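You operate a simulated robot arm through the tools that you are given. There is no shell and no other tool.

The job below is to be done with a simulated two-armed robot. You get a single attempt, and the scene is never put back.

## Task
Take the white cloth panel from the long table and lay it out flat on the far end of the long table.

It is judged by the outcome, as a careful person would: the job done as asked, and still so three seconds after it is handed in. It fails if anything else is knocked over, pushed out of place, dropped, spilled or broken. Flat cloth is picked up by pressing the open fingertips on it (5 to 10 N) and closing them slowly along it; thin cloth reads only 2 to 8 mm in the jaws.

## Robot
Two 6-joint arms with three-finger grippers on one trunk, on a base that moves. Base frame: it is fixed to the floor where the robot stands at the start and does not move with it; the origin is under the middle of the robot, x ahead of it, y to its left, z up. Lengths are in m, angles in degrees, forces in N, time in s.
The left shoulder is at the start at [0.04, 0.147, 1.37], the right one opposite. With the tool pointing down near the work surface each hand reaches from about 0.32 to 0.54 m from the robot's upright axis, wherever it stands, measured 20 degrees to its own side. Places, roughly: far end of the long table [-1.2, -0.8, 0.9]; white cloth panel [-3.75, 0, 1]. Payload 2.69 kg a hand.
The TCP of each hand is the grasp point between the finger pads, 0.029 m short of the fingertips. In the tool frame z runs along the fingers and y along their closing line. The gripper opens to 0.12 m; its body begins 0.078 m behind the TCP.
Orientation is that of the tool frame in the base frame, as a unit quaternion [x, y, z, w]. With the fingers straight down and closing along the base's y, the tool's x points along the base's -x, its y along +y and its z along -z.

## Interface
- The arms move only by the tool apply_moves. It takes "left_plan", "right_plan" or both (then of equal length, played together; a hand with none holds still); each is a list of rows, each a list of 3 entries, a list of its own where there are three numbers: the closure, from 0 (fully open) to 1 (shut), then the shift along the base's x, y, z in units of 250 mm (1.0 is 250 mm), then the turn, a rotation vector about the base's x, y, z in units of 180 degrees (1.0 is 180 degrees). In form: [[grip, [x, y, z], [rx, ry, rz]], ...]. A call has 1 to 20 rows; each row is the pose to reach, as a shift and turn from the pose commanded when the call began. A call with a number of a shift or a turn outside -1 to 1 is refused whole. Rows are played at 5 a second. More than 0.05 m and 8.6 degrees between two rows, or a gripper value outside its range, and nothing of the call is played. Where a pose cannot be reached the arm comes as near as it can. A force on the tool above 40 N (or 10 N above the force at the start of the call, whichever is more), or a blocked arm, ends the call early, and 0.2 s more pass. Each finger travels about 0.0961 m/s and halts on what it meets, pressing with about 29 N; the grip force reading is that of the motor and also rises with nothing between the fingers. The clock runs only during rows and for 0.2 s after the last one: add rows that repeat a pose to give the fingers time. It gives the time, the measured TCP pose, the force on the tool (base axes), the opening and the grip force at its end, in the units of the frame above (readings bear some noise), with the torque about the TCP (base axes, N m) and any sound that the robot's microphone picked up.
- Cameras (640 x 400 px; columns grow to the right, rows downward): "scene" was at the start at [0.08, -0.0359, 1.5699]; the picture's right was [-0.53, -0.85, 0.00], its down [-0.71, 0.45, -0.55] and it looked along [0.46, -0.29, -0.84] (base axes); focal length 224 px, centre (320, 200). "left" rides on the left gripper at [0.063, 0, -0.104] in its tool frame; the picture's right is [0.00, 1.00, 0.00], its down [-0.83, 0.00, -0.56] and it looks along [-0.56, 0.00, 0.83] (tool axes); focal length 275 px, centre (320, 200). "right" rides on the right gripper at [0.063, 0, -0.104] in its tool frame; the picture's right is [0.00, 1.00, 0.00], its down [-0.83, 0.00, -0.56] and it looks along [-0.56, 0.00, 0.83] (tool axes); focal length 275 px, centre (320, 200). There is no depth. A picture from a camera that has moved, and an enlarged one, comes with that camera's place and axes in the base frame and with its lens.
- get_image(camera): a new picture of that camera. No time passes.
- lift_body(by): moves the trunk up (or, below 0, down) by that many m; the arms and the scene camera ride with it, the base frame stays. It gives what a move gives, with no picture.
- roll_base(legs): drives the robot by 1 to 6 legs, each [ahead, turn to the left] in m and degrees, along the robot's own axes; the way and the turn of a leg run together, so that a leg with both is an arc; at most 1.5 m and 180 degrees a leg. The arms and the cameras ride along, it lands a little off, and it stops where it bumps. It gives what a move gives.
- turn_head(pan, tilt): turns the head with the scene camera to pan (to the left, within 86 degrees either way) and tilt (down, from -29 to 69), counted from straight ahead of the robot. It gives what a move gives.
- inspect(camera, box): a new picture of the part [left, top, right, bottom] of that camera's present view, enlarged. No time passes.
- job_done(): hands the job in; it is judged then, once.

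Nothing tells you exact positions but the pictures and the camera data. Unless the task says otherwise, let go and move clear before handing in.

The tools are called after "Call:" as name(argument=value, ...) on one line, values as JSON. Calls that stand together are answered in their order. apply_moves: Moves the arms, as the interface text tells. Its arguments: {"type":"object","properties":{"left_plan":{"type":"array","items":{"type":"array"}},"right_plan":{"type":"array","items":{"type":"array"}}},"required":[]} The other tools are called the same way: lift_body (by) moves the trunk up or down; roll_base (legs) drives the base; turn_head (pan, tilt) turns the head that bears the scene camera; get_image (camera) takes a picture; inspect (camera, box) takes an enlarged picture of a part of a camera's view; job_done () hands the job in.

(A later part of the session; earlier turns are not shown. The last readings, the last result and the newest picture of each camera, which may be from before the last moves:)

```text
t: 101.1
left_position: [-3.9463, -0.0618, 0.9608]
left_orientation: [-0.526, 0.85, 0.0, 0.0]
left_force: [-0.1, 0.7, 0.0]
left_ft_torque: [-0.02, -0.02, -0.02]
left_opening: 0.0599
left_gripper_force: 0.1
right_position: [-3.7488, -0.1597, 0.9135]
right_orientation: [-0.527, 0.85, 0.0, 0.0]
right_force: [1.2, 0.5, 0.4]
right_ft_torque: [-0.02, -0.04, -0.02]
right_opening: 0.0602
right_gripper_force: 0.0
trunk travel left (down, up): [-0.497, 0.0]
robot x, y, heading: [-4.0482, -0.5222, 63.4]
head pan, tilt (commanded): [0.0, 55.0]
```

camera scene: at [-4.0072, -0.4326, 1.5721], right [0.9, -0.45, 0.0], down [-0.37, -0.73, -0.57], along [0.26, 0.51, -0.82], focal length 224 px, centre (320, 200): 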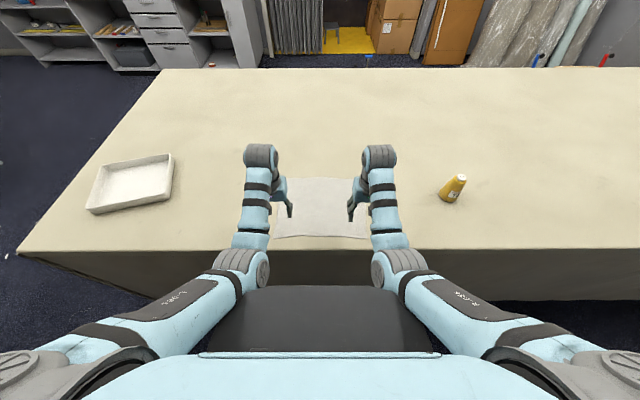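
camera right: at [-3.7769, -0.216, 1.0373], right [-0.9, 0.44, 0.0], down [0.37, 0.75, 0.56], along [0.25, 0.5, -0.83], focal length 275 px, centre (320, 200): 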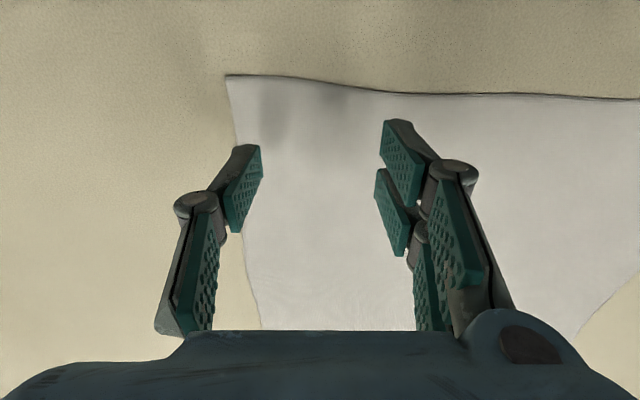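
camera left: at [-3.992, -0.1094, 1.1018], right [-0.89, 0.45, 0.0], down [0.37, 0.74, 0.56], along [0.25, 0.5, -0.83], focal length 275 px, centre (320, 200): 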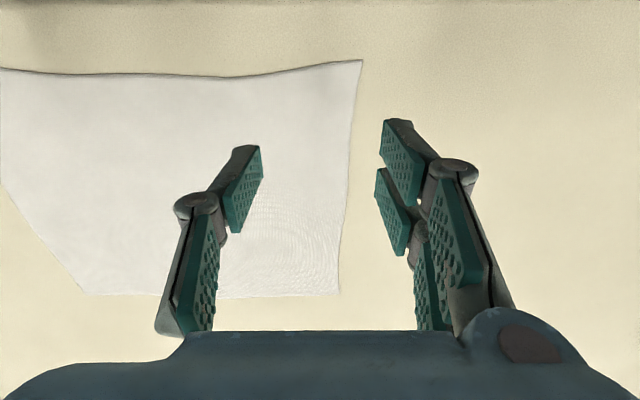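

Still free at tips ~0.885. Lowering further in small steps.

Call:
apply_moves(right_plan=[[0.5, [0, 0, -0.006], [0, 0, 0]], [0.5, [0, 0, -0.012], [0, 0, 0]], [0.5, [0, 0, -0.018], [0, 0, 0]], [0.5, [0, 0, -0.024], [0, 0, 0]], [0.5, [0, 0, -0.024], [0, 0, 0]]])

Call:
get_image(camera="right")

```text
t: 102.3
left_position: [-3.946, -0.063, 0.9604]
left_orientation: [-0.526, 0.85, 0.0, 0.001]
left_force: [-0.1, 0.1, -0.5]
left_ft_torque: [0.0, -0.04, -0.01]
left_opening: 0.0597
left_gripper_force: 0.1
right_position: [-3.7494, -0.1613, 0.9093]
right_orientation: [-0.526, 0.85, 0.001, 0.001]
right_force: [0.5, 1.4, 4.0]
right_ft_torque: [0.01, 0.01, -0.04]
right_opening: 0.06
right_gripper_force: 0.1
trunk travel left (down, up): [-0.497, 0.0]
robot x, y, heading: [-4.0428, -0.5165, 63.5]
head pan, tilt (commanded): [0.0, 55.0]
```

```text
taken
camera right: at [-3.7777, -0.2167, 1.0133], right [-0.9, 0.44, 0.0], down [0.37, 0.74, 0.56], along [0.25, 0.5, -0.83], focal length 275 px, centre (320, 200)
```

right: 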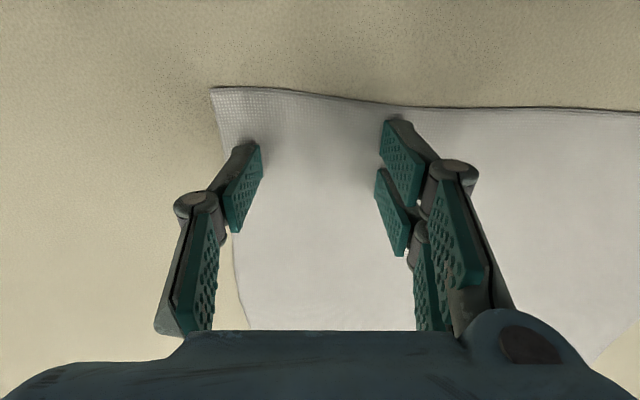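

Contact found: 4 N with the tips at z ≈ 0.880. I'll press slightly more and begin closing slowly, drifting the hand inward so the inner fingers stay put on the cloth.

Call:
apply_moves(right_plan=[[0.5, [0, 0, -0.006], [0, 0, 0]], [0.525, [-0.0054, 0.0027, -0.007], [0, 0, 0]], [0.55, [-0.0108, 0.0053, -0.007], [0, 0, 0]], [0.575, [-0.0161, 0.008, -0.007], [0, 0, 0]], [0.6, [-0.0215, 0.0107, -0.007], [0, 0, 0]], [0.625, [-0.0269, 0.0133, -0.007], [0, 0, 0]], [0.65, [-0.0323, 0.016, -0.007], [0, 0, 0]], [0.675, [-0.0376, 0.0187, -0.007], [0, 0, 0]], [0.7, [-0.043, 0.0214, -0.007], [0, 0, 0]]])

Call:
get_image(camera="right")

```text
t: 103.4
left_position: [-3.9456, -0.0623, 0.9605]
left_orientation: [-0.526, 0.85, -0.001, 0.0]
left_force: [-0.4, -0.2, -0.7]
left_ft_torque: [0.0, -0.02, 0.03]
left_opening: 0.0601
left_gripper_force: 0.0
right_position: [-3.7544, -0.1567, 0.9074]
right_orientation: [-0.527, 0.85, 0.002, 0.002]
right_force: [-2.3, -2.6, 9.1]
right_ft_torque: [-0.21, 0.25, -0.04]
right_opening: 0.0022
right_gripper_force: 12.2
trunk travel left (down, up): [-0.497, 0.0]
robot x, y, heading: [-4.0504, -0.5171, 63.4]
head pan, tilt (commanded): [0.0, 55.0]
stopped in row 5 (right hand): the force on the tool passed its limit at 42 N (the readings are from after the stop); the commanded pose is now the measured one
```

```text
taken
camera right: at [-3.7823, -0.2133, 1.0127], right [-0.9, 0.44, 0.0], down [0.37, 0.74, 0.56], along [0.25, 0.5, -0.83], focal length 275 px, centre (320, 200)
```

right: 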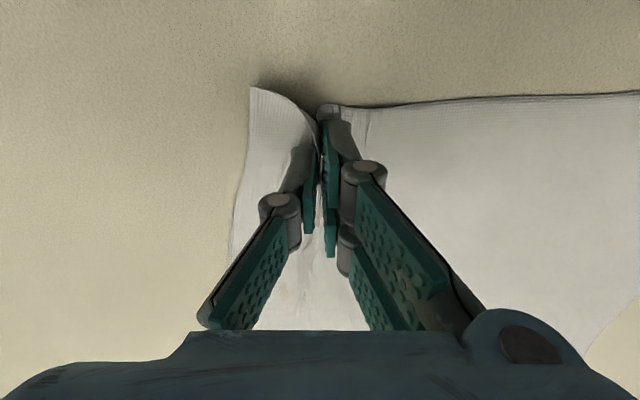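

The right fingers have closed to 2.2 mm with a fold of cloth apparently between them (a force spike stopped the call). I'll keep the grip shut and lift 2 cm to check that the cloth is held.

Call:
apply_moves(right_plan=[[1.0, [0, 0, 0], [0, 0, 0]], [1.0, [0, 0, 0.008], [0, 0, 0]], [1.0, [0, 0, 0.024], [0, 0, 0]], [1.0, [0, 0, 0.048], [0, 0, 0]], [1.0, [0, 0, 0.08], [0, 0, 0]], [1.0, [0, 0, 0.08], [0, 0, 0]]])

Call:
get_image(camera="right")

Call:
get_image(camera="left")

Call:
get_image(camera="scene")

```text
t: 104.8
left_position: [-3.9462, -0.0633, 0.9591]
left_orientation: [-0.526, 0.85, 0.0, -0.001]
left_force: [0.2, 0.1, -0.7]
left_ft_torque: [0.01, 0.03, 0.0]
left_opening: 0.0599
left_gripper_force: 0.1
right_position: [-3.7546, -0.1562, 0.9271]
right_orientation: [-0.526, 0.85, 0.002, 0.002]
right_force: [-1.4, -0.8, 3.7]
right_ft_torque: [-0.06, -0.32, -0.08]
right_opening: 0.0017
right_gripper_force: 29.5
trunk travel left (down, up): [-0.497, 0.0]
robot x, y, heading: [-4.0529, -0.5161, 63.3]
head pan, tilt (commanded): [0.0, 55.0]
```

```text
taken
camera right: at [-3.7816, -0.2131, 1.0328], right [-0.9, 0.44, 0.0], down [0.37, 0.74, 0.56], along [0.25, 0.5, -0.83], focal length 275 px, centre (320, 200)
```

right: 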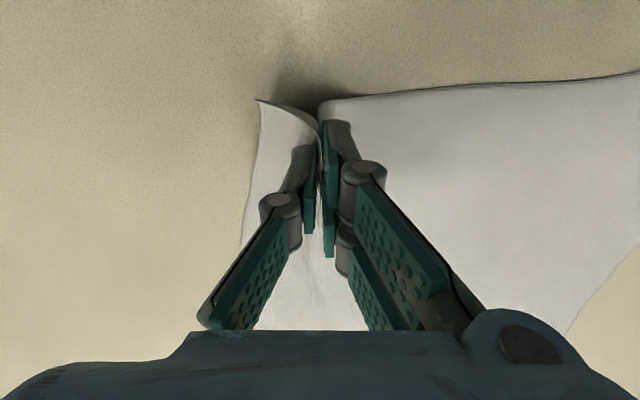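

```text
taken
camera left: at [-3.9749, -0.1184, 1.0648], right [-0.89, 0.45, 0.0], down [0.37, 0.74, 0.56], along [0.25, 0.5, -0.83], focal length 275 px, centre (320, 200)
```

left: 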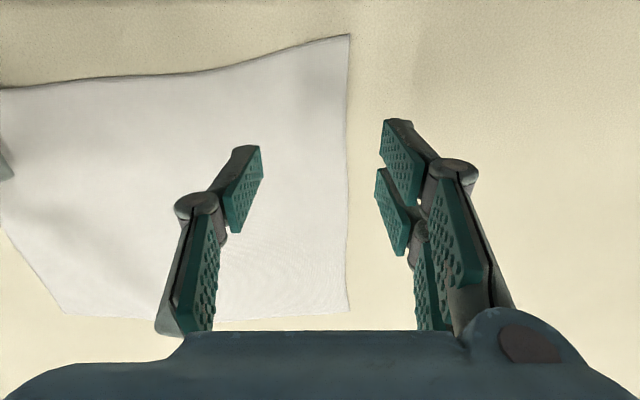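

```text
taken
camera scene: at [-4.0081, -0.4324, 1.5721], right [0.9, -0.45, 0.0], down [-0.36, -0.73, -0.57], along [0.26, 0.51, -0.82], focal length 224 px, centre (320, 200)
```

scene: 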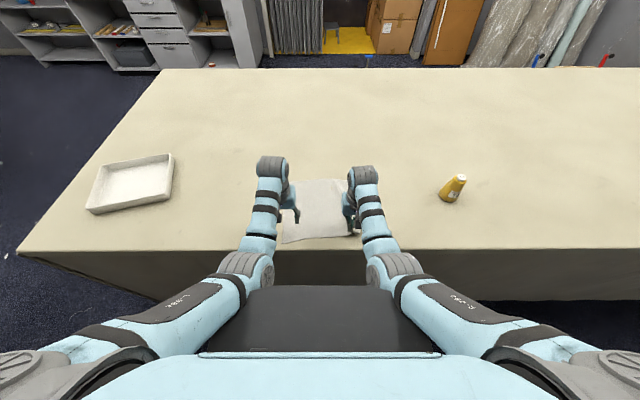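

The right hand clearly holds a fold of the near edge; the cloth shifted about 3 cm to the right, so the near-left corner now lies just 1.7 cm beyond the left TCP. I'll move the left hand 2 cm inward with a smaller opening and lower it close to the cloth, and lower the right hand 1 cm.

Call:
apply_moves(left_plan=[[0.54, [0.0168, -0.0262, 0], [0, 0, 0]], [0.58, [0.0335, -0.0524, -0.03], [0, 0, 0]], [0.625, [0.0503, -0.0786, -0.08], [0, 0, 0]], [0.625, [0.0503, -0.0786, -0.13], [0, 0, 0]], [0.625, [0.0503, -0.0786, -0.168], [0, 0, 0]], [0.625, [0.0503, -0.0786, -0.168], [0, 0, 0]]], right_plan=[[1.0, [0, 0, 0], [0, 0, 0]], [1.0, [-0.01, 0.005, -0.01], [0, 0, 0]], [1.0, [-0.02, 0.01, -0.02], [0, 0, 0]], [1.0, [-0.03, 0.015, -0.03], [0, 0, 0]], [1.0, [-0.036, 0.018, -0.04], [0, 0, 0]], [1.0, [-0.036, 0.018, -0.04], [0, 0, 0]]])

Call:
get_image(camera="left")

Call:
inspect(camera="scene", box=[240, 130, 400, 260])

```text
t: 106.2
left_position: [-3.9377, -0.0719, 0.9212]
left_orientation: [-0.53, 0.848, 0.007, 0.003]
left_force: [0.2, 0.0, -0.4]
left_ft_torque: [-0.02, -0.01, 0.01]
left_opening: 0.0447
left_gripper_force: 0.0
right_position: [-3.7625, -0.152, 0.9178]
right_orientation: [-0.527, 0.85, 0.002, 0.001]
right_force: [3.0, -1.6, 2.5]
right_ft_torque: [-0.04, -0.1, 0.01]
right_opening: 0.0015
right_gripper_force: 28.1
trunk travel left (down, up): [-0.497, 0.0]
robot x, y, heading: [-4.0463, -0.5136, 63.6]
head pan, tilt (commanded): [0.0, 55.0]
```

```text
taken
camera left: at [-3.9654, -0.1298, 1.0257], right [-0.9, 0.44, 0.01], down [0.37, 0.74, 0.57], along [0.24, 0.51, -0.82], focal length 275 px, centre (320, 200)
```

left: 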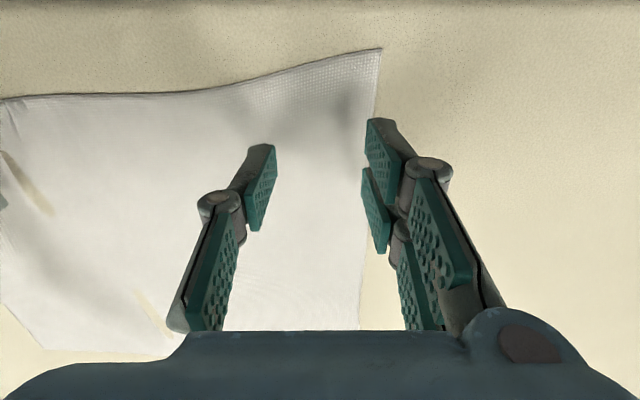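

```text
3.08 times, centred on (320, 195) of scene
camera zoom: at [-4.0084, -0.4324, 1.5721], right [0.9, -0.45, 0.0], down [-0.36, -0.73, -0.57], along [0.26, 0.51, -0.82], focal length 691 px, centre (320, 215)
```

zoom: 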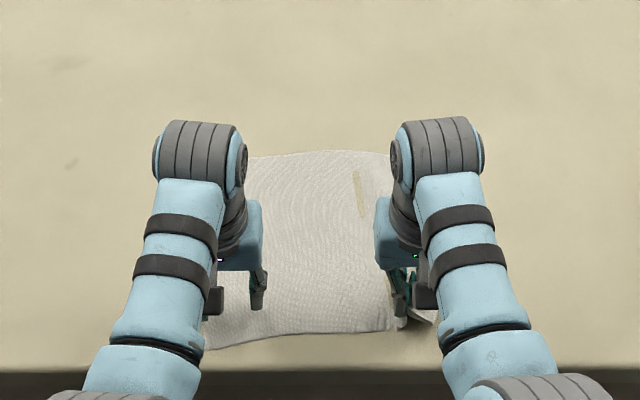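

The left hand lags its command by about 1 cm with a slight tilt, so I'll hold for a moment to see whether it settles.

Call:
apply_moves(left_plan=[[0.625, [0, 0, 0], [0, 0, 0]], [0.625, [0, 0, 0], [0, 0, 0]], [0.625, [0, 0, 0], [0, 0, 0]]])

```text
t: 107.0
left_position: [-3.9385, -0.0726, 0.92]
left_orientation: [-0.529, 0.848, 0.009, -0.001]
left_force: [-1.4, 0.6, 0.1]
left_ft_torque: [0.01, 0.02, -0.02]
left_opening: 0.045
left_gripper_force: 0.0
right_position: [-3.7614, -0.1522, 0.9164]
right_orientation: [-0.527, 0.85, 0.002, 0.002]
right_force: [-1.8, 1.1, -0.7]
right_ft_torque: [0.0, 0.14, 0.01]
right_opening: 0.0017
right_gripper_force: 28.8
trunk travel left (down, up): [-0.497, 0.0]
robot x, y, heading: [-4.0509, -0.5159, 63.4]
head pan, tilt (commanded): [0.0, 55.0]
```

The left elbow seems limited close to the body, so I'll aim slightly further forward and a touch inward instead.

Call:
apply_moves(left_plan=[[0.625, [0.008, 0.03, 0], [0, 0, 0]], [0.625, [0.0164, 0.0596, 0], [0, 0, 0]], [0.625, [0.0164, 0.0596, 0], [0, 0, 0]], [0.625, [0.0164, 0.0596, 0], [0, 0, 0]]])

Call:
get_image(camera="left")

```text
t: 108.0
left_position: [-3.9285, -0.0685, 0.9184]
left_orientation: [-0.526, 0.851, 0.0, 0.0]
left_force: [0.0, -1.0, -0.5]
left_ft_torque: [0.05, -0.01, -0.02]
left_opening: 0.045
left_gripper_force: 0.1
right_position: [-3.762, -0.1518, 0.9182]
right_orientation: [-0.526, 0.85, 0.001, 0.002]
right_force: [0.1, 0.7, -0.1]
right_ft_torque: [0.05, 0.1, 0.01]
right_opening: 0.0026
right_gripper_force: 31.3
trunk travel left (down, up): [-0.497, 0.0]
robot x, y, heading: [-4.0516, -0.5165, 63.7]
head pan, tilt (commanded): [0.0, 55.0]
```

```text
taken
camera left: at [-3.9573, -0.1239, 1.0231], right [-0.89, 0.45, 0.0], down [0.37, 0.74, 0.56], along [0.25, 0.5, -0.83], focal length 275 px, centre (320, 200)
```

left: 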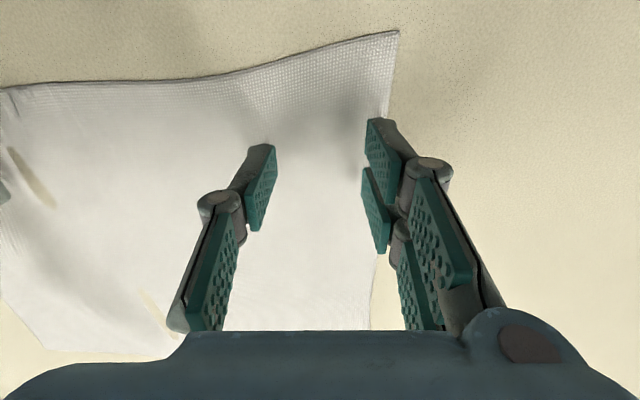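

The left fingers now straddle cloth 3.5 cm in from the left edge, and the arm reached its commanded pose. I'll lower it in small steps to contact.

Call:
apply_moves(left_plan=[[0.625, [0, 0, -0.008], [0, 0, 0]], [0.625, [0, 0, -0.016], [0, 0, 0]], [0.625, [0, 0, -0.024], [0, 0, 0]], [0.625, [0, 0, -0.032], [0, 0, 0]], [0.625, [0, 0, -0.032], [0, 0, 0]]])

```text
t: 109.2
left_position: [-3.9291, -0.0684, 0.9096]
left_orientation: [-0.526, 0.85, 0.0, 0.0]
left_force: [0.3, 0.0, 0.1]
left_ft_torque: [-0.01, -0.01, 0.01]
left_opening: 0.0453
left_gripper_force: 0.0
right_position: [-3.7599, -0.1529, 0.9169]
right_orientation: [-0.526, 0.85, 0.002, 0.001]
right_force: [-0.3, 0.1, 0.1]
right_ft_torque: [0.02, 0.09, 0.03]
right_opening: 0.0027
right_gripper_force: 30.6
trunk travel left (down, up): [-0.497, 0.0]
robot x, y, heading: [-4.0467, -0.5171, 63.6]
head pan, tilt (commanded): [0.0, 55.0]
```

Call:
apply_moves(left_plan=[[0.625, [0, 0, -0.006], [0, 0, 0]], [0.625, [0, 0, -0.012], [0, 0, 0]], [0.625, [0, 0, -0.014], [0, 0, 0]], [0.625, [0, 0, -0.014], [0, 0, 0]]])

```text
t: 110.2
left_position: [-3.929, -0.0686, 0.9102]
left_orientation: [-0.526, 0.85, 0.002, 0.002]
left_force: [-1.2, 2.5, 27.2]
left_ft_torque: [0.12, 0.53, -0.02]
left_opening: 0.046
left_gripper_force: 0.4
right_position: [-3.7627, -0.153, 0.9179]
right_orientation: [-0.526, 0.851, 0.004, 0.002]
right_force: [-1.0, 0.1, -0.9]
right_ft_torque: [-0.01, -0.02, -0.02]
right_opening: 0.0022
right_gripper_force: 27.9
trunk travel left (down, up): [-0.497, 0.0]
robot x, y, heading: [-4.0494, -0.5193, 63.6]
head pan, tilt (commanded): [0.0, 55.0]
```

That is stiffer than expected (27 N); I'll back off about 2.5 mm to land in the 5–10 N range.

Call:
apply_moves(left_plan=[[0.625, [0, 0, 0.006], [0, 0, 0]], [0.625, [0, 0, 0.0105], [0, 0, 0]], [0.625, [0, 0, 0.0105], [0, 0, 0]]])

```text
t: 111.0
left_position: [-3.9284, -0.0681, 0.9096]
left_orientation: [-0.526, 0.85, 0.0, -0.001]
left_force: [0.1, 2.4, 4.1]
left_ft_torque: [0.09, 0.04, -0.04]
left_opening: 0.0455
left_gripper_force: 0.3
right_position: [-3.7619, -0.1528, 0.9177]
right_orientation: [-0.526, 0.85, 0.003, 0.002]
right_force: [-0.9, 0.0, -0.2]
right_ft_torque: [-0.01, 0.04, 0.0]
right_opening: 0.0025
right_gripper_force: 30.8
trunk travel left (down, up): [-0.497, 0.0]
robot x, y, heading: [-4.0455, -0.518, 63.2]
head pan, tilt (commanded): [0.0, 55.0]
```

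Contact force is about 4 N now. I'll press a hair more and close the left fingers slowly in place.

Call:
apply_moves(left_plan=[[0.63, [0, 0, -0.0014], [0, 0, 0]], [0.645, [0, 0, -0.0014], [0, 0, 0]], [0.66, [0, 0, -0.0014], [0, 0, 0]], [0.675, [0, 0, -0.0014], [0, 0, 0]], [0.69, [0, 0, -0.0014], [0, 0, 0]], [0.705, [0, 0, -0.0014], [0, 0, 0]]])

Call:
get_image(camera="left")

```text
t: 112.4
left_position: [-3.9289, -0.0665, 0.9096]
left_orientation: [-0.526, 0.85, -0.001, 0.0]
left_force: [-1.2, -0.3, 1.8]
left_ft_torque: [0.03, 0.05, 0.02]
left_opening: 0.0354
left_gripper_force: 0.0
right_position: [-3.7618, -0.1513, 0.9182]
right_orientation: [-0.527, 0.85, 0.001, 0.001]
right_force: [-2.4, 1.1, -1.3]
right_ft_torque: [0.01, 0.05, 0.03]
right_opening: 0.0019
right_gripper_force: 29.0
trunk travel left (down, up): [-0.497, 0.0]
robot x, y, heading: [-4.0477, -0.5129, 63.3]
head pan, tilt (commanded): [0.0, 55.0]
```

```text
taken
camera left: at [-3.9578, -0.1234, 1.0142], right [-0.89, 0.45, 0.0], down [0.37, 0.74, 0.56], along [0.25, 0.5, -0.83], focal length 275 px, centre (320, 200)
```

left: 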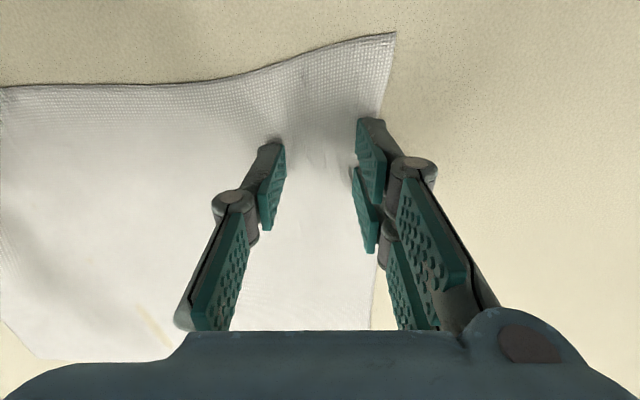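

The cloth is starting to wrinkle between the fingers, but the press has eased to ~2 N. I'll add a little down-pressure and go on closing.

Call:
apply_moves(left_plan=[[0.71, [0, 0, -0.003], [0, 0, 0]], [0.73, [0, 0, -0.003], [0, 0, 0]], [0.75, [0, 0, -0.003], [0, 0, 0]], [0.77, [0, 0, -0.003], [0, 0, 0]], [0.79, [0, 0, -0.003], [0, 0, 0]], [0.81, [0, 0, -0.003], [0, 0, 0]]])

Call:
get_image(camera="left")

```text
t: 113.8
left_position: [-3.9295, -0.0663, 0.9083]
left_orientation: [-0.527, 0.85, 0.0, 0.0]
left_force: [-2.6, 2.2, 10.7]
left_ft_torque: [0.13, 0.31, -0.04]
left_opening: 0.0222
left_gripper_force: 4.2
right_position: [-3.7624, -0.1524, 0.9184]
right_orientation: [-0.526, 0.85, 0.003, 0.002]
right_force: [-1.2, -0.6, 0.1]
right_ft_torque: [-0.01, -0.04, 0.01]
right_opening: 0.0025
right_gripper_force: 27.7
trunk travel left (down, up): [-0.497, 0.0]
robot x, y, heading: [-4.0517, -0.5153, 63.5]
head pan, tilt (commanded): [0.0, 55.0]
```

```text
taken
camera left: at [-3.9582, -0.1239, 1.0137], right [-0.89, 0.45, 0.0], down [0.37, 0.74, 0.56], along [0.25, 0.5, -0.83], focal length 275 px, centre (320, 200)
```

left: 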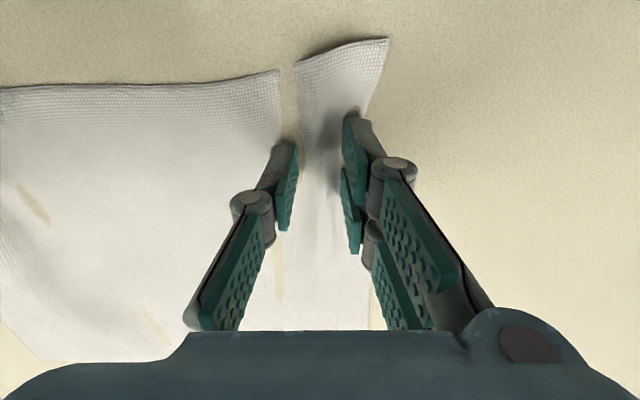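

A ridge of cloth is forming between the left fingers at about 10 N. I'll continue closing to shut.

Call:
apply_moves(left_plan=[[0.83, [0, 0, 0.001], [0, 0, 0]], [0.85, [0, 0, 0.001], [0, 0, 0]], [0.87, [0, 0, 0.001], [0, 0, 0]], [0.89, [0, 0, 0.001], [0, 0, 0]], [0.91, [0, 0, 0.001], [0, 0, 0]], [0.93, [0, 0, 0.001], [0, 0, 0]], [0.95, [0, 0, 0.001], [0, 0, 0]], [0.97, [0, 0, 0.001], [0, 0, 0]], [1.0, [0, 0, 0.001], [0, 0, 0]], [1.0, [0, 0, 0.001], [0, 0, 0]], [1.0, [0, 0, 0.001], [0, 0, 0]]])

Call:
get_image(camera="left")

```text
t: 116.2
left_position: [-3.9293, -0.0659, 0.908]
left_orientation: [-0.526, 0.85, 0.0, 0.0]
left_force: [2.0, 0.6, 1.0]
left_ft_torque: [0.16, 0.07, 0.05]
left_opening: 0.001
left_gripper_force: 25.9
right_position: [-3.7614, -0.1528, 0.9167]
right_orientation: [-0.526, 0.851, 0.002, 0.002]
right_force: [-0.3, 0.5, -0.9]
right_ft_torque: [-0.05, -0.04, 0.01]
right_opening: 0.0019
right_gripper_force: 27.7
trunk travel left (down, up): [-0.497, 0.0]
robot x, y, heading: [-4.0483, -0.5146, 64.0]
head pan, tilt (commanded): [0.0, 55.0]
```

```text
taken
camera left: at [-3.9584, -0.1229, 1.013], right [-0.89, 0.45, 0.0], down [0.37, 0.74, 0.56], along [0.25, 0.5, -0.83], focal length 275 px, centre (320, 200)
```

left: 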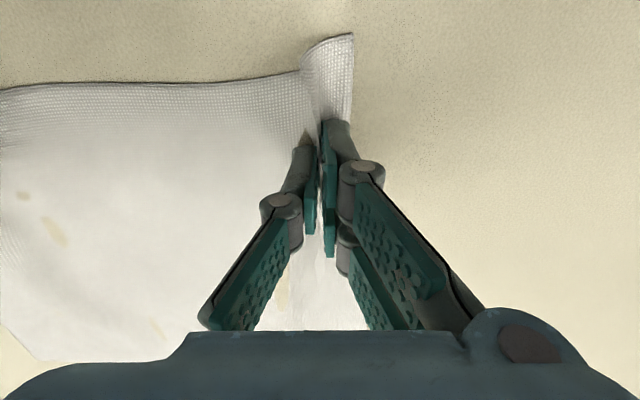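

Left jaws read ~1 mm, which is doubtful. I'll lift both hands 3 cm together and look whether the left keeps the fold.

Call:
apply_moves(left_plan=[[1.0, [0, 0, 0.02], [0, 0, 0]], [1.0, [0, 0, 0.05], [0, 0, 0]], [1.0, [0, 0, 0.08], [0, 0, 0]], [1.0, [0, 0, 0.12], [0, 0, 0]], [1.0, [0, 0, 0.12], [0, 0, 0]]], right_plan=[[1.0, [0, 0, 0.01], [0, 0, 0]], [1.0, [0, 0, 0.03], [0, 0, 0]], [1.0, [0, 0, 0.05], [0, 0, 0]], [1.0, [0, 0, 0.08], [0, 0, 0]], [1.0, [0, 0, 0.08], [0, 0, 0]]])

Call:
get_image(camera="left")

Call:
get_image(camera="right")

Call:
inspect(camera="scene", box=[240, 130, 400, 260])

```text
t: 117.4
left_position: [-3.9281, -0.0667, 0.9394]
left_orientation: [-0.527, 0.85, 0.0, 0.0]
left_force: [-1.1, 0.4, 0.7]
left_ft_torque: [-0.08, -0.18, 0.02]
left_opening: 0.0027
left_gripper_force: 33.2
right_position: [-3.7621, -0.1527, 0.9383]
right_orientation: [-0.526, 0.85, 0.002, 0.002]
right_force: [0.3, 0.2, -0.2]
right_ft_torque: [-0.04, 0.03, -0.04]
right_opening: 0.0028
right_gripper_force: 27.8
trunk travel left (down, up): [-0.497, 0.0]
robot x, y, heading: [-4.0504, -0.5173, 63.5]
head pan, tilt (commanded): [0.0, 55.0]
```

```text
taken
camera left: at [-3.958, -0.1228, 1.0433], right [-0.89, 0.45, 0.0], down [0.37, 0.74, 0.56], along [0.25, 0.5, -0.83], focal length 275 px, centre (320, 200)
```

left: 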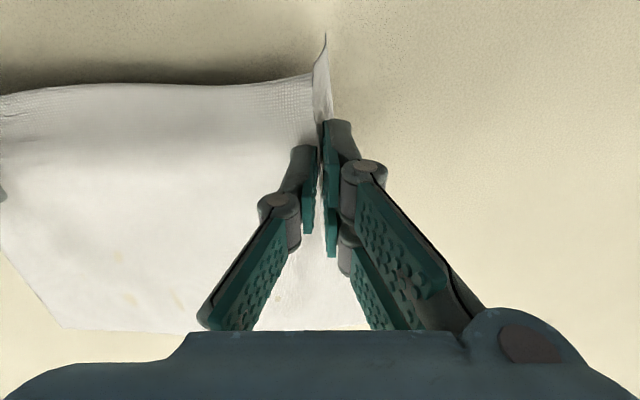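

```text
taken
camera right: at [-3.791, -0.2081, 1.043], right [-0.9, 0.44, 0.0], down [0.37, 0.74, 0.56], along [0.25, 0.5, -0.83], focal length 275 px, centre (320, 200)
```

right: 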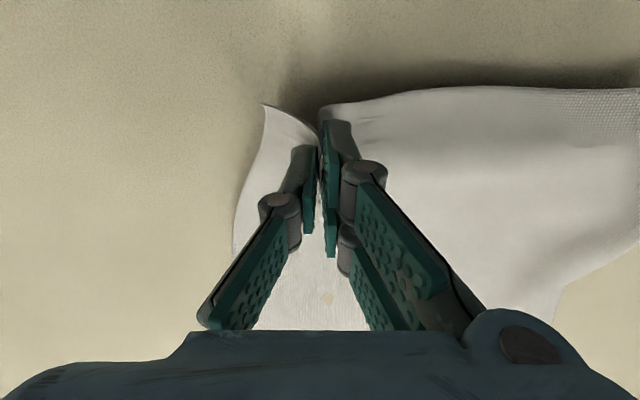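

```text
3.08 times, centred on (320, 195) of scene
camera zoom: at [-4.0078, -0.4327, 1.5721], right [0.9, -0.45, 0.0], down [-0.37, -0.73, -0.57], along [0.26, 0.51, -0.82], focal length 691 px, centre (320, 215)
```

zoom: 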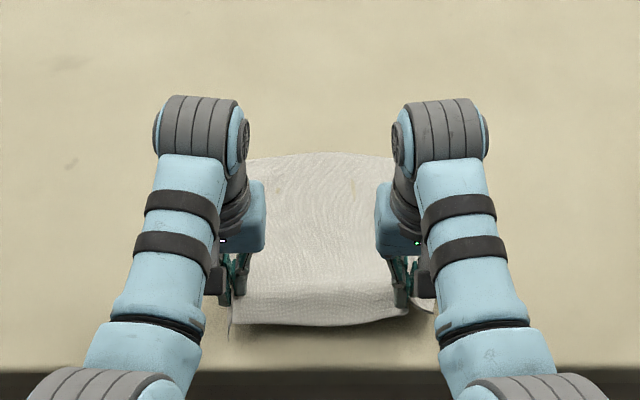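

Both hands hold the near edge firmly (jaws ~2.7 mm each). I'll lift both together to see how high they can go and how the cloth hangs.

Call:
apply_moves(left_plan=[[1.0, [0, 0, 0.06], [0, 0, 0]], [1.0, [0, 0, 0.14], [0, 0, 0]], [1.0, [0, 0, 0.24], [0, 0, 0]], [1.0, [0, 0, 0.34], [0, 0, 0]], [1.0, [0, 0, 0.44], [0, 0, 0]], [1.0, [0, 0, 0.54], [0, 0, 0]], [1.0, [0, 0, 0.64], [0, 0, 0]], [1.0, [0, 0, 0.64], [0, 0, 0]]], right_plan=[[1.0, [0, 0, 0.06], [0, 0, 0]], [1.0, [0, 0, 0.14], [0, 0, 0]], [1.0, [0, 0, 0.24], [0, 0, 0]], [1.0, [0, 0, 0.34], [0, 0, 0]], [1.0, [0, 0, 0.44], [0, 0, 0]], [1.0, [0, 0, 0.54], [0, 0, 0]], [1.0, [0, 0, 0.64], [0, 0, 0]], [1.0, [0, 0, 0.64], [0, 0, 0]]])

Call:
get_image(camera="scene")

Call:
get_image(camera="left")

Call:
get_image(camera="right")

```text
t: 119.2
left_position: [-3.8988, -0.0392, 1.0681]
left_orientation: [-0.527, 0.85, 0.0, -0.001]
left_force: [-0.3, 0.4, 2.9]
left_ft_torque: [-0.04, -0.09, 0.03]
left_opening: 0.002
left_gripper_force: 31.4
left hand out of reach, approached as far as the arm can: row 5, 6, 7, 8
right_position: [-3.7584, -0.1104, 1.0653]
right_orientation: [-0.526, 0.851, 0.002, 0.002]
right_force: [-1.0, 1.5, -1.1]
right_ft_torque: [-0.02, 0.0, 0.01]
right_opening: 0.0033
right_gripper_force: 31.6
right hand out of reach, approached as far as the arm can: row 5, 6, 7, 8
trunk travel left (down, up): [-0.497, 0.0]
robot x, y, heading: [-4.0483, -0.5157, 63.5]
head pan, tilt (commanded): [0.0, 55.0]
```

```text
taken
camera scene: at [-4.0078, -0.4327, 1.5721], right [0.9, -0.45, 0.0], down [-0.37, -0.73, -0.57], along [0.26, 0.51, -0.82], focal length 224 px, centre (320, 200)
```

scene: 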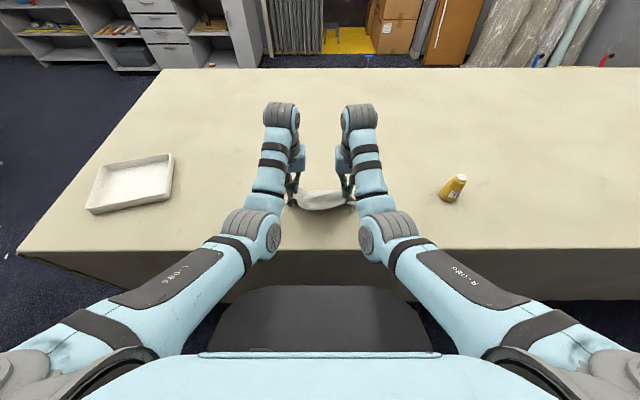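

```text
taken
camera left: at [-3.928, -0.0957, 1.1726], right [-0.89, 0.45, 0.0], down [0.37, 0.74, 0.56], along [0.25, 0.5, -0.83], focal length 275 px, centre (320, 200)
```

left: 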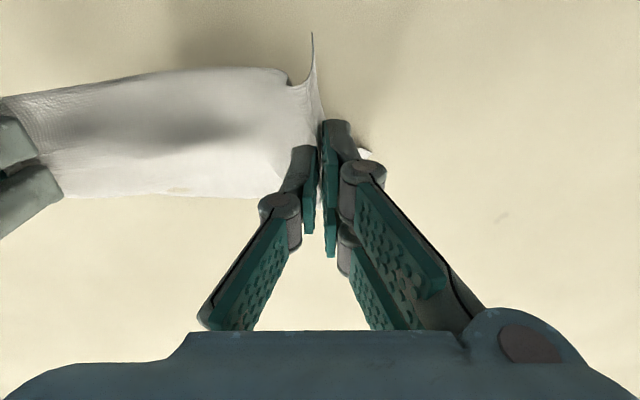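

```text
taken
camera right: at [-3.7871, -0.1678, 1.1708], right [-0.9, 0.44, 0.0], down [0.37, 0.74, 0.56], along [0.25, 0.5, -0.83], focal length 275 px, centre (320, 200)
```

right: 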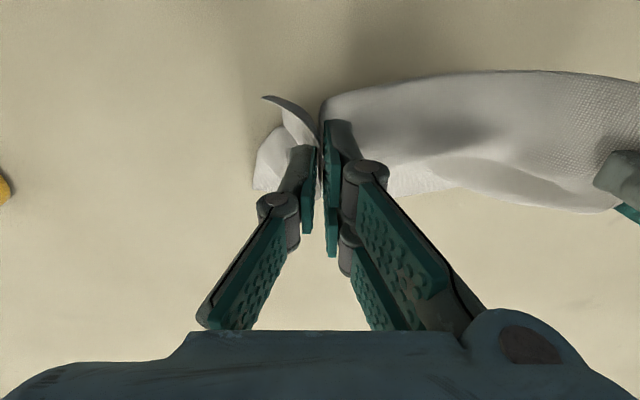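

With tools pointing straight down the hands top out near z ≈ 1.07, with the cloth hanging and its bottom still touching the table. I'll test how far forward the arms reach with the tools tilted 40° forward, moving both together.

Call:
apply_moves(left_plan=[[1.0, [0.036, 0.09, 0.024], [0.0398, -0.0198, 0]], [1.0, [0.071, 0.18, 0.048], [0.0796, -0.0396, 0]], [1.0, [0.107, 0.269, 0.072], [0.1193, -0.0595, 0]], [1.0, [0.142, 0.359, 0.096], [0.1591, -0.0793, 0]], [1.0, [0.178, 0.448, 0.12], [0.1989, -0.0991, 0]], [1.0, [0.178, 0.448, 0.12], [0.1989, -0.0991, 0]]], right_plan=[[1.0, [0.05, 0.082, 0.024], [0.0398, -0.0198, 0]], [1.0, [0.1, 0.165, 0.048], [0.0796, -0.0396, 0]], [1.0, [0.15, 0.247, 0.072], [0.1193, -0.0595, 0]], [1.0, [0.2, 0.33, 0.096], [0.1591, -0.0793, 0]], [1.0, [0.25, 0.412, 0.12], [0.1989, -0.0991, 0]], [1.0, [0.25, 0.412, 0.12], [0.1989, -0.0991, 0]]])

Call:
get_image(camera="scene")

```text
t: 120.6
left_position: [-3.8539, 0.0721, 1.0975]
left_orientation: [-0.494, 0.799, 0.18, 0.291]
left_force: [0.6, -1.7, 1.8]
left_ft_torque: [0.02, 0.03, -0.05]
left_opening: 0.0027
left_gripper_force: 27.1
right_position: [-3.6956, -0.0081, 1.0954]
right_orientation: [-0.495, 0.798, 0.183, 0.293]
right_force: [-0.9, -0.8, -0.3]
right_ft_torque: [0.09, 0.11, 0.12]
right_opening: 0.0018
right_gripper_force: 27.5
trunk travel left (down, up): [-0.497, 0.0]
robot x, y, heading: [-4.0491, -0.5163, 63.3]
head pan, tilt (commanded): [0.0, 55.0]
```

```text
taken
camera scene: at [-4.0084, -0.4328, 1.5722], right [0.9, -0.45, 0.0], down [-0.36, -0.73, -0.57], along [0.26, 0.51, -0.82], focal length 224 px, centre (320, 200)
```

scene: 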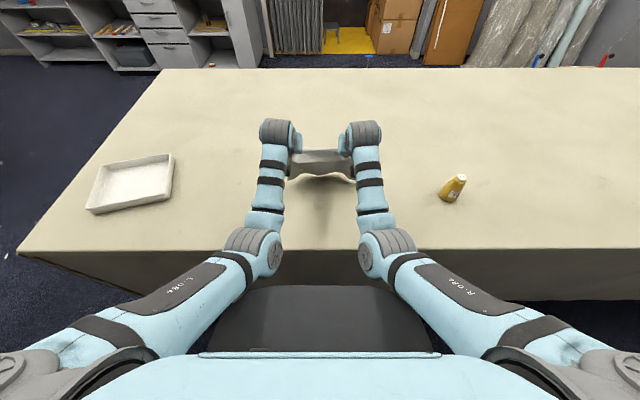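

Both hands reached 0.61 m ahead at z ≈ 1.10 with 40° tilt and no limit. I'll push further forward and up with more tilt to find the envelope.

Call:
apply_moves(left_plan=[[1.0, [0.045, 0.09, 0.05], [0.0298, -0.015, 0]], [1.0, [0.09, 0.18, 0.1], [0.0596, -0.03, 0]], [1.0, [0.135, 0.27, 0.15], [0.0893, -0.045, 0]], [1.0, [0.18, 0.36, 0.2], [0.1191, -0.06, 0]], [1.0, [0.18, 0.36, 0.2], [0.1191, -0.06, 0]]], right_plan=[[1.0, [0.045, 0.09, 0.05], [0.0298, -0.015, 0]], [1.0, [0.09, 0.18, 0.1], [0.0596, -0.03, 0]], [1.0, [0.135, 0.27, 0.15], [0.0893, -0.045, 0]], [1.0, [0.18, 0.36, 0.2], [0.1191, -0.06, 0]], [1.0, [0.18, 0.36, 0.2], [0.1191, -0.06, 0]]])

Call:
get_image(camera="scene")

```text
t: 121.8
left_position: [-3.8085, 0.1632, 1.1491]
left_orientation: [-0.446, 0.721, 0.277, 0.452]
left_force: [-2.5, -0.2, 1.2]
left_ft_torque: [0.04, 0.03, 0.05]
left_opening: 0.0016
left_gripper_force: 26.2
right_position: [-3.6499, 0.0841, 1.1447]
right_orientation: [-0.446, 0.719, 0.281, 0.453]
right_force: [-2.4, -1.1, 0.4]
right_ft_torque: [-0.02, -0.08, -0.11]
right_opening: 0.0019
right_gripper_force: 28.1
trunk travel left (down, up): [-0.497, 0.0]
robot x, y, heading: [-4.05, -0.5215, 63.5]
head pan, tilt (commanded): [0.0, 55.0]
```

```text
taken
camera scene: at [-4.0089, -0.4325, 1.5721], right [0.9, -0.45, 0.0], down [-0.36, -0.73, -0.57], along [0.26, 0.51, -0.82], focal length 224 px, centre (320, 200)
```

scene: 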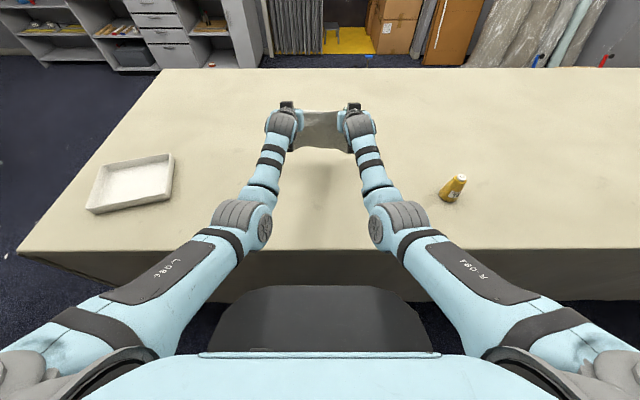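

The arms reach 0.72 m ahead at z ≈ 1.15 with ~64° tilt, so laying the cloth well onto the table is feasible. Now I'll retract and raise the hands for carrying, keeping the tilt.

Call:
apply_moves(left_plan=[[1.0, [-0.06, -0.12, 0.05], [0, 0, 0]], [1.0, [-0.12, -0.24, 0.1], [0, 0, 0]], [1.0, [-0.18, -0.36, 0.15], [0, 0, 0]], [1.0, [-0.24, -0.48, 0.2], [0, 0, 0]], [1.0, [-0.3, -0.6, 0.25], [0, 0, 0]], [1.0, [-0.3, -0.6, 0.25], [0, 0, 0]]], right_plan=[[1.0, [-0.06, -0.12, 0.05], [0, 0, 0]], [1.0, [-0.12, -0.24, 0.1], [0, 0, 0]], [1.0, [-0.18, -0.36, 0.15], [0, 0, 0]], [1.0, [-0.24, -0.48, 0.2], [0, 0, 0]], [1.0, [-0.3, -0.6, 0.25], [0, 0, 0]], [1.0, [-0.3, -0.6, 0.25], [0, 0, 0]]])

Call:
get_image(camera="scene")

Call:
get_image(camera="right")

```text
t: 123.1
left_position: [-3.9513, 0.0739, 1.222]
left_orientation: [-0.436, 0.712, 0.345, 0.428]
left_force: [-0.1, -0.7, 0.8]
left_ft_torque: [0.04, 0.04, 0.03]
left_opening: 0.0017
left_gripper_force: 27.0
left hand out of reach, approached as far as the arm can: row 4, 5, 6
right_position: [-3.638, -0.0783, 1.2382]
right_orientation: [-0.438, 0.697, 0.241, 0.514]
right_force: [0.2, 0.0, 0.3]
right_ft_torque: [-0.02, 0.0, 0.04]
right_opening: 0.0
right_gripper_force: 28.4
right hand out of reach, approached as far as the arm can: row 4, 5, 6
trunk travel left (down, up): [-0.497, 0.0]
robot x, y, heading: [-4.0501, -0.5191, 63.6]
head pan, tilt (commanded): [0.0, 55.0]
stopped in row 6 (left hand): the arm was blocked; the commanded pose is now the measured one
```

```text
taken
camera scene: at [-4.0093, -0.4346, 1.5723], right [0.9, -0.45, 0.0], down [-0.36, -0.73, -0.57], along [0.26, 0.51, -0.82], focal length 224 px, centre (320, 200)
```

scene: 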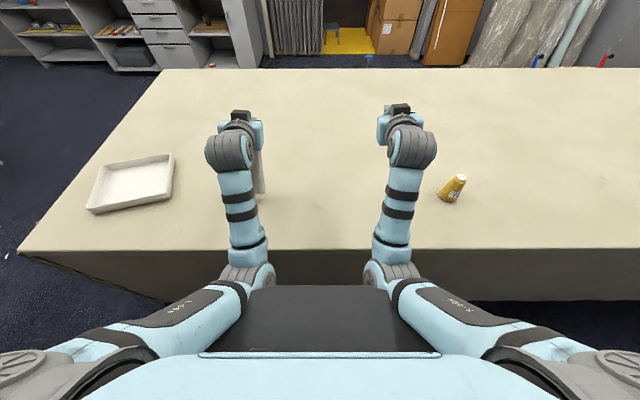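

```text
taken
camera right: at [-3.6971, -0.1825, 1.2174], right [-0.86, 0.5, -0.12], down [-0.21, -0.13, 0.97], along [0.47, 0.86, 0.22], focal length 275 px, centre (320, 200)
```

right: 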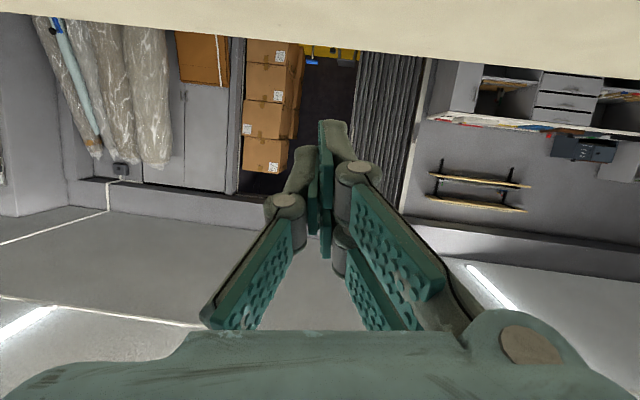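

The retract pushed past the arms' limits: the hands spread apart and the cloth slipped out of the right jaws; it now hangs from the left hand only. I'll look at how it hangs before deciding how to re-grasp it.

Call:
get_image(camera="left")

Call:
inspect(camera="scene", box=[190, 90, 350, 220])

Call:
turn_head(pan=15, tilt=40)

Call:
get_image(camera="scene")

```text
taken
camera left: at [-4.0004, -0.0366, 1.2049], right [-0.92, 0.38, 0.12], down [0.04, -0.21, 0.98], along [0.4, 0.9, 0.18], focal length 275 px, centre (320, 200)
```

left: 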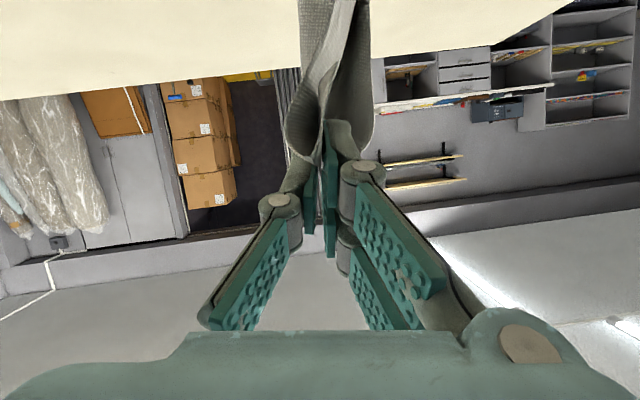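

```text
3.08 times, centred on (270, 155) of scene
camera zoom: at [-4.0093, -0.4346, 1.5723], right [0.9, -0.45, 0.0], down [-0.36, -0.73, -0.57], along [0.26, 0.51, -0.82], focal length 691 px, centre (474, 338)
```

zoom: 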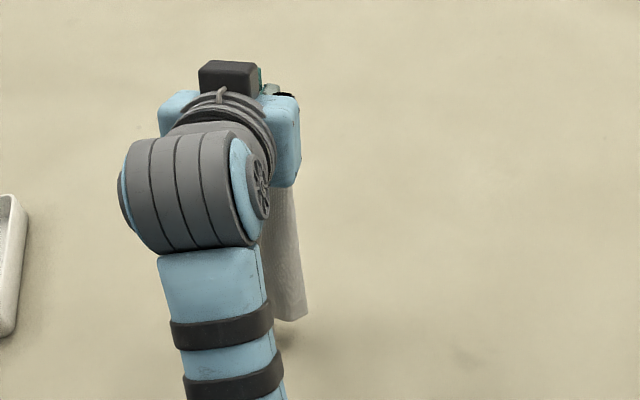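

```text
t: 123.9
left_position: [-3.9495, 0.0759, 1.2186]
left_orientation: [-0.436, 0.713, 0.345, 0.428]
left_force: [-2.1, 2.5, -0.1]
left_ft_torque: [-0.04, -0.1, 0.06]
left_opening: 0.0017
left_gripper_force: 28.1
right_position: [-3.6373, -0.0768, 1.2352]
right_orientation: [-0.439, 0.698, 0.242, 0.512]
right_force: [0.1, 0.4, -0.1]
right_ft_torque: [0.03, -0.01, -0.01]
right_opening: 0.0001
right_gripper_force: 28.0
trunk travel left (down, up): [-0.497, 0.0]
robot x, y, heading: [-4.051, -0.5159, 63.3]
head pan, tilt (commanded): [15.0, 40.0]
```

```text
taken
camera scene: at [-4.0226, -0.4139, 1.5927], right [0.98, -0.2, 0.0], down [-0.13, -0.63, -0.77], along [0.15, 0.75, -0.64], focal length 224 px, centre (320, 200)
```

scene: 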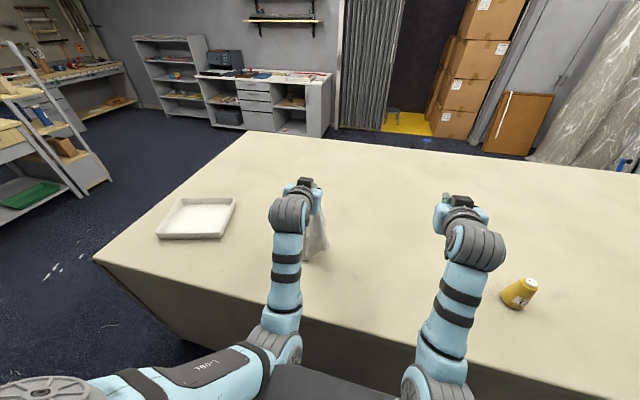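

The cloth hangs securely in the left jaws at about z 1.2, just clearing the table. I'll carry it one-handed: back off 0.2 m, turn left to face along the aisle (away from the clamp side), and then reverse toward the far end.

Call:
roll_base(legs=[[-0.2, 0]])

Call:
get_image(camera="scene")

Call:
get_image(camera="left")

```text
t: 125.5
left_position: [-4.0354, -0.0988, 1.2159]
left_orientation: [-0.436, 0.714, 0.344, 0.426]
left_force: [1.2, -2.3, 0.4]
left_ft_torque: [0.03, -0.02, 0.03]
left_opening: 0.0
left_gripper_force: 25.5
right_position: [-3.7238, -0.2504, 1.2329]
right_orientation: [-0.44, 0.699, 0.24, 0.51]
right_force: [-0.7, 0.5, -0.9]
right_ft_torque: [-0.02, 0.01, -0.04]
right_opening: 0.0
right_gripper_force: 28.7
trunk travel left (down, up): [-0.497, 0.0]
robot x, y, heading: [-4.142, -0.6934, 63.6]
head pan, tilt (commanded): [15.0, 40.0]
```

```text
taken
camera scene: at [-4.1084, -0.586, 1.5924], right [0.98, -0.2, 0.0], down [-0.13, -0.63, -0.76], along [0.15, 0.75, -0.65], focal length 224 px, centre (320, 200)
```

scene: 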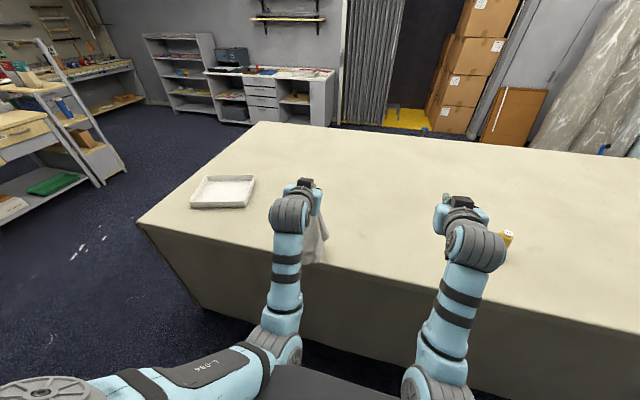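

```text
taken
camera left: at [-4.0856, -0.209, 1.2012], right [-0.92, 0.38, 0.12], down [0.05, -0.2, 0.98], along [0.4, 0.9, 0.17], focal length 275 px, centre (320, 200)
```

left: 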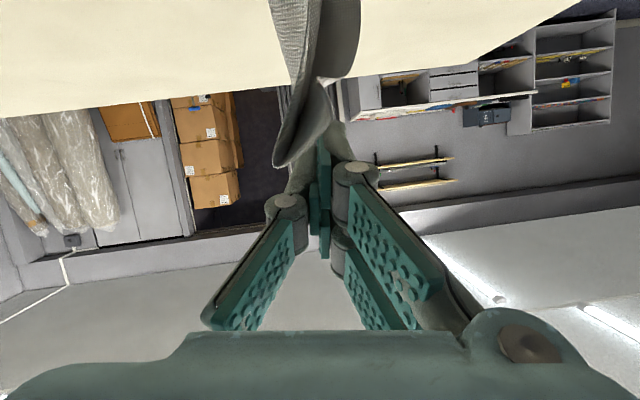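

The left jaws now read 0.0 mm and the cloth looks to be creeping toward the fingertips, so one-handed carrying isn't safe. I'll immediately go forward again so it's over the table top.

Call:
roll_base(legs=[[0.17, 0]])

Call:
get_image(camera="left")

Call:
get_image(camera="scene")

```text
t: 126.9
left_position: [-3.9677, 0.0469, 1.2209]
left_orientation: [-0.438, 0.711, 0.347, 0.427]
left_force: [-0.2, -0.3, 0.1]
left_ft_torque: [-0.01, 0.0, -0.03]
left_opening: 0.0
left_gripper_force: 28.2
right_position: [-3.6535, -0.1037, 1.2384]
right_orientation: [-0.441, 0.696, 0.242, 0.513]
right_force: [-0.7, -0.6, 0.1]
right_ft_torque: [0.0, 0.02, -0.02]
right_opening: 0.0
right_gripper_force: 28.4
trunk travel left (down, up): [-0.497, 0.0]
robot x, y, heading: [-4.0601, -0.5415, 63.9]
head pan, tilt (commanded): [15.0, 40.0]
```

```text
taken
camera left: at [-4.0165, -0.0636, 1.2048], right [-0.92, 0.38, 0.12], down [0.04, -0.21, 0.98], along [0.4, 0.9, 0.18], focal length 275 px, centre (320, 200)
```

left: 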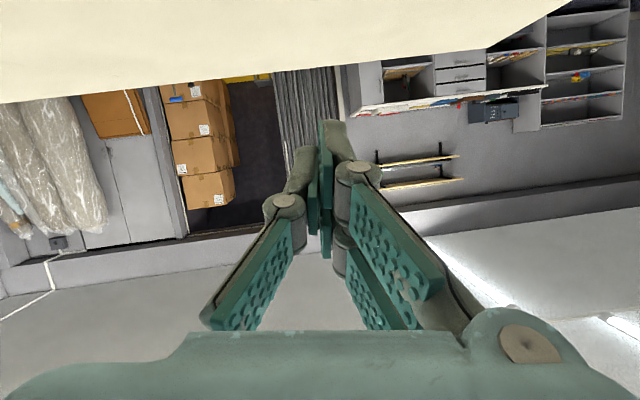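

```text
taken
camera scene: at [-4.0385, -0.4436, 1.5932], right [0.98, -0.19, 0.0], down [-0.12, -0.63, -0.77], along [0.15, 0.75, -0.64], focal length 224 px, centre (320, 200)
```

scene: 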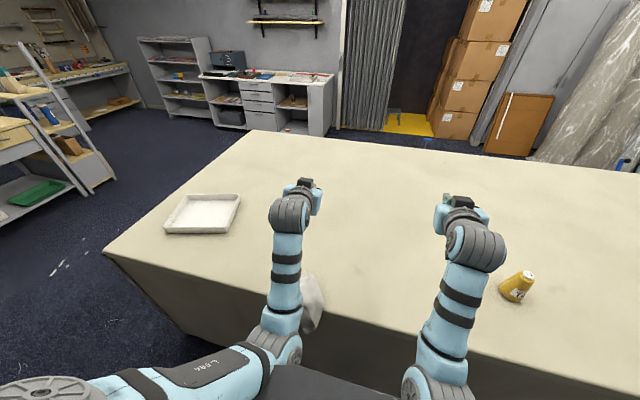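

The cloth has slipped out and seems to be lying over the table's back edge in front of me. I'll look closely before anything moves.

Call:
inspect(camera="scene", box=[240, 240, 400, 360])

Call:
get_image(camera="right")

```text
3.33 times, centred on (320, 300) of scene
camera zoom: at [-4.0385, -0.4436, 1.5932], right [0.98, -0.19, 0.0], down [-0.12, -0.63, -0.77], along [0.15, 0.75, -0.64], focal length 748 px, centre (320, -133)
```

zoom: 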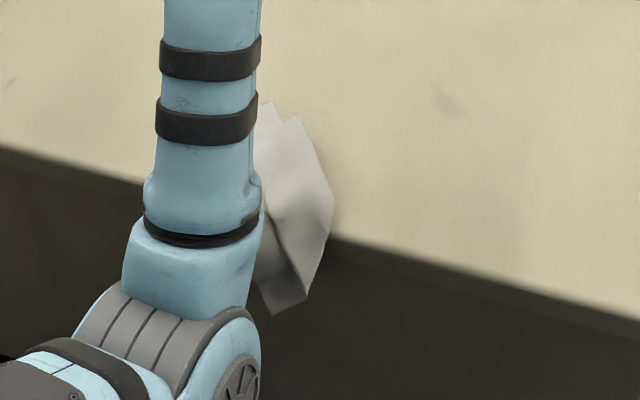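

```text
taken
camera right: at [-3.7116, -0.2087, 1.2168], right [-0.86, 0.49, -0.12], down [-0.21, -0.13, 0.97], along [0.46, 0.86, 0.22], focal length 275 px, centre (320, 200)
```

right: 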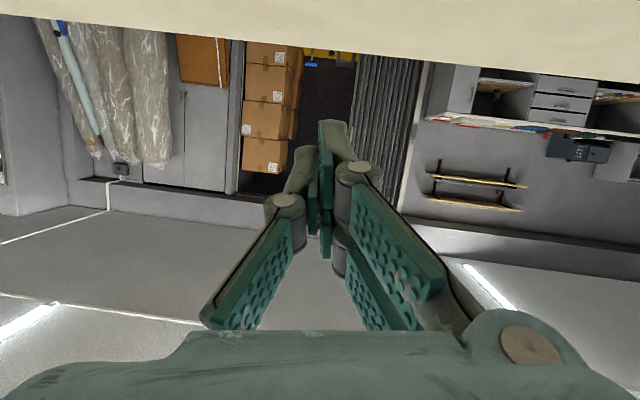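

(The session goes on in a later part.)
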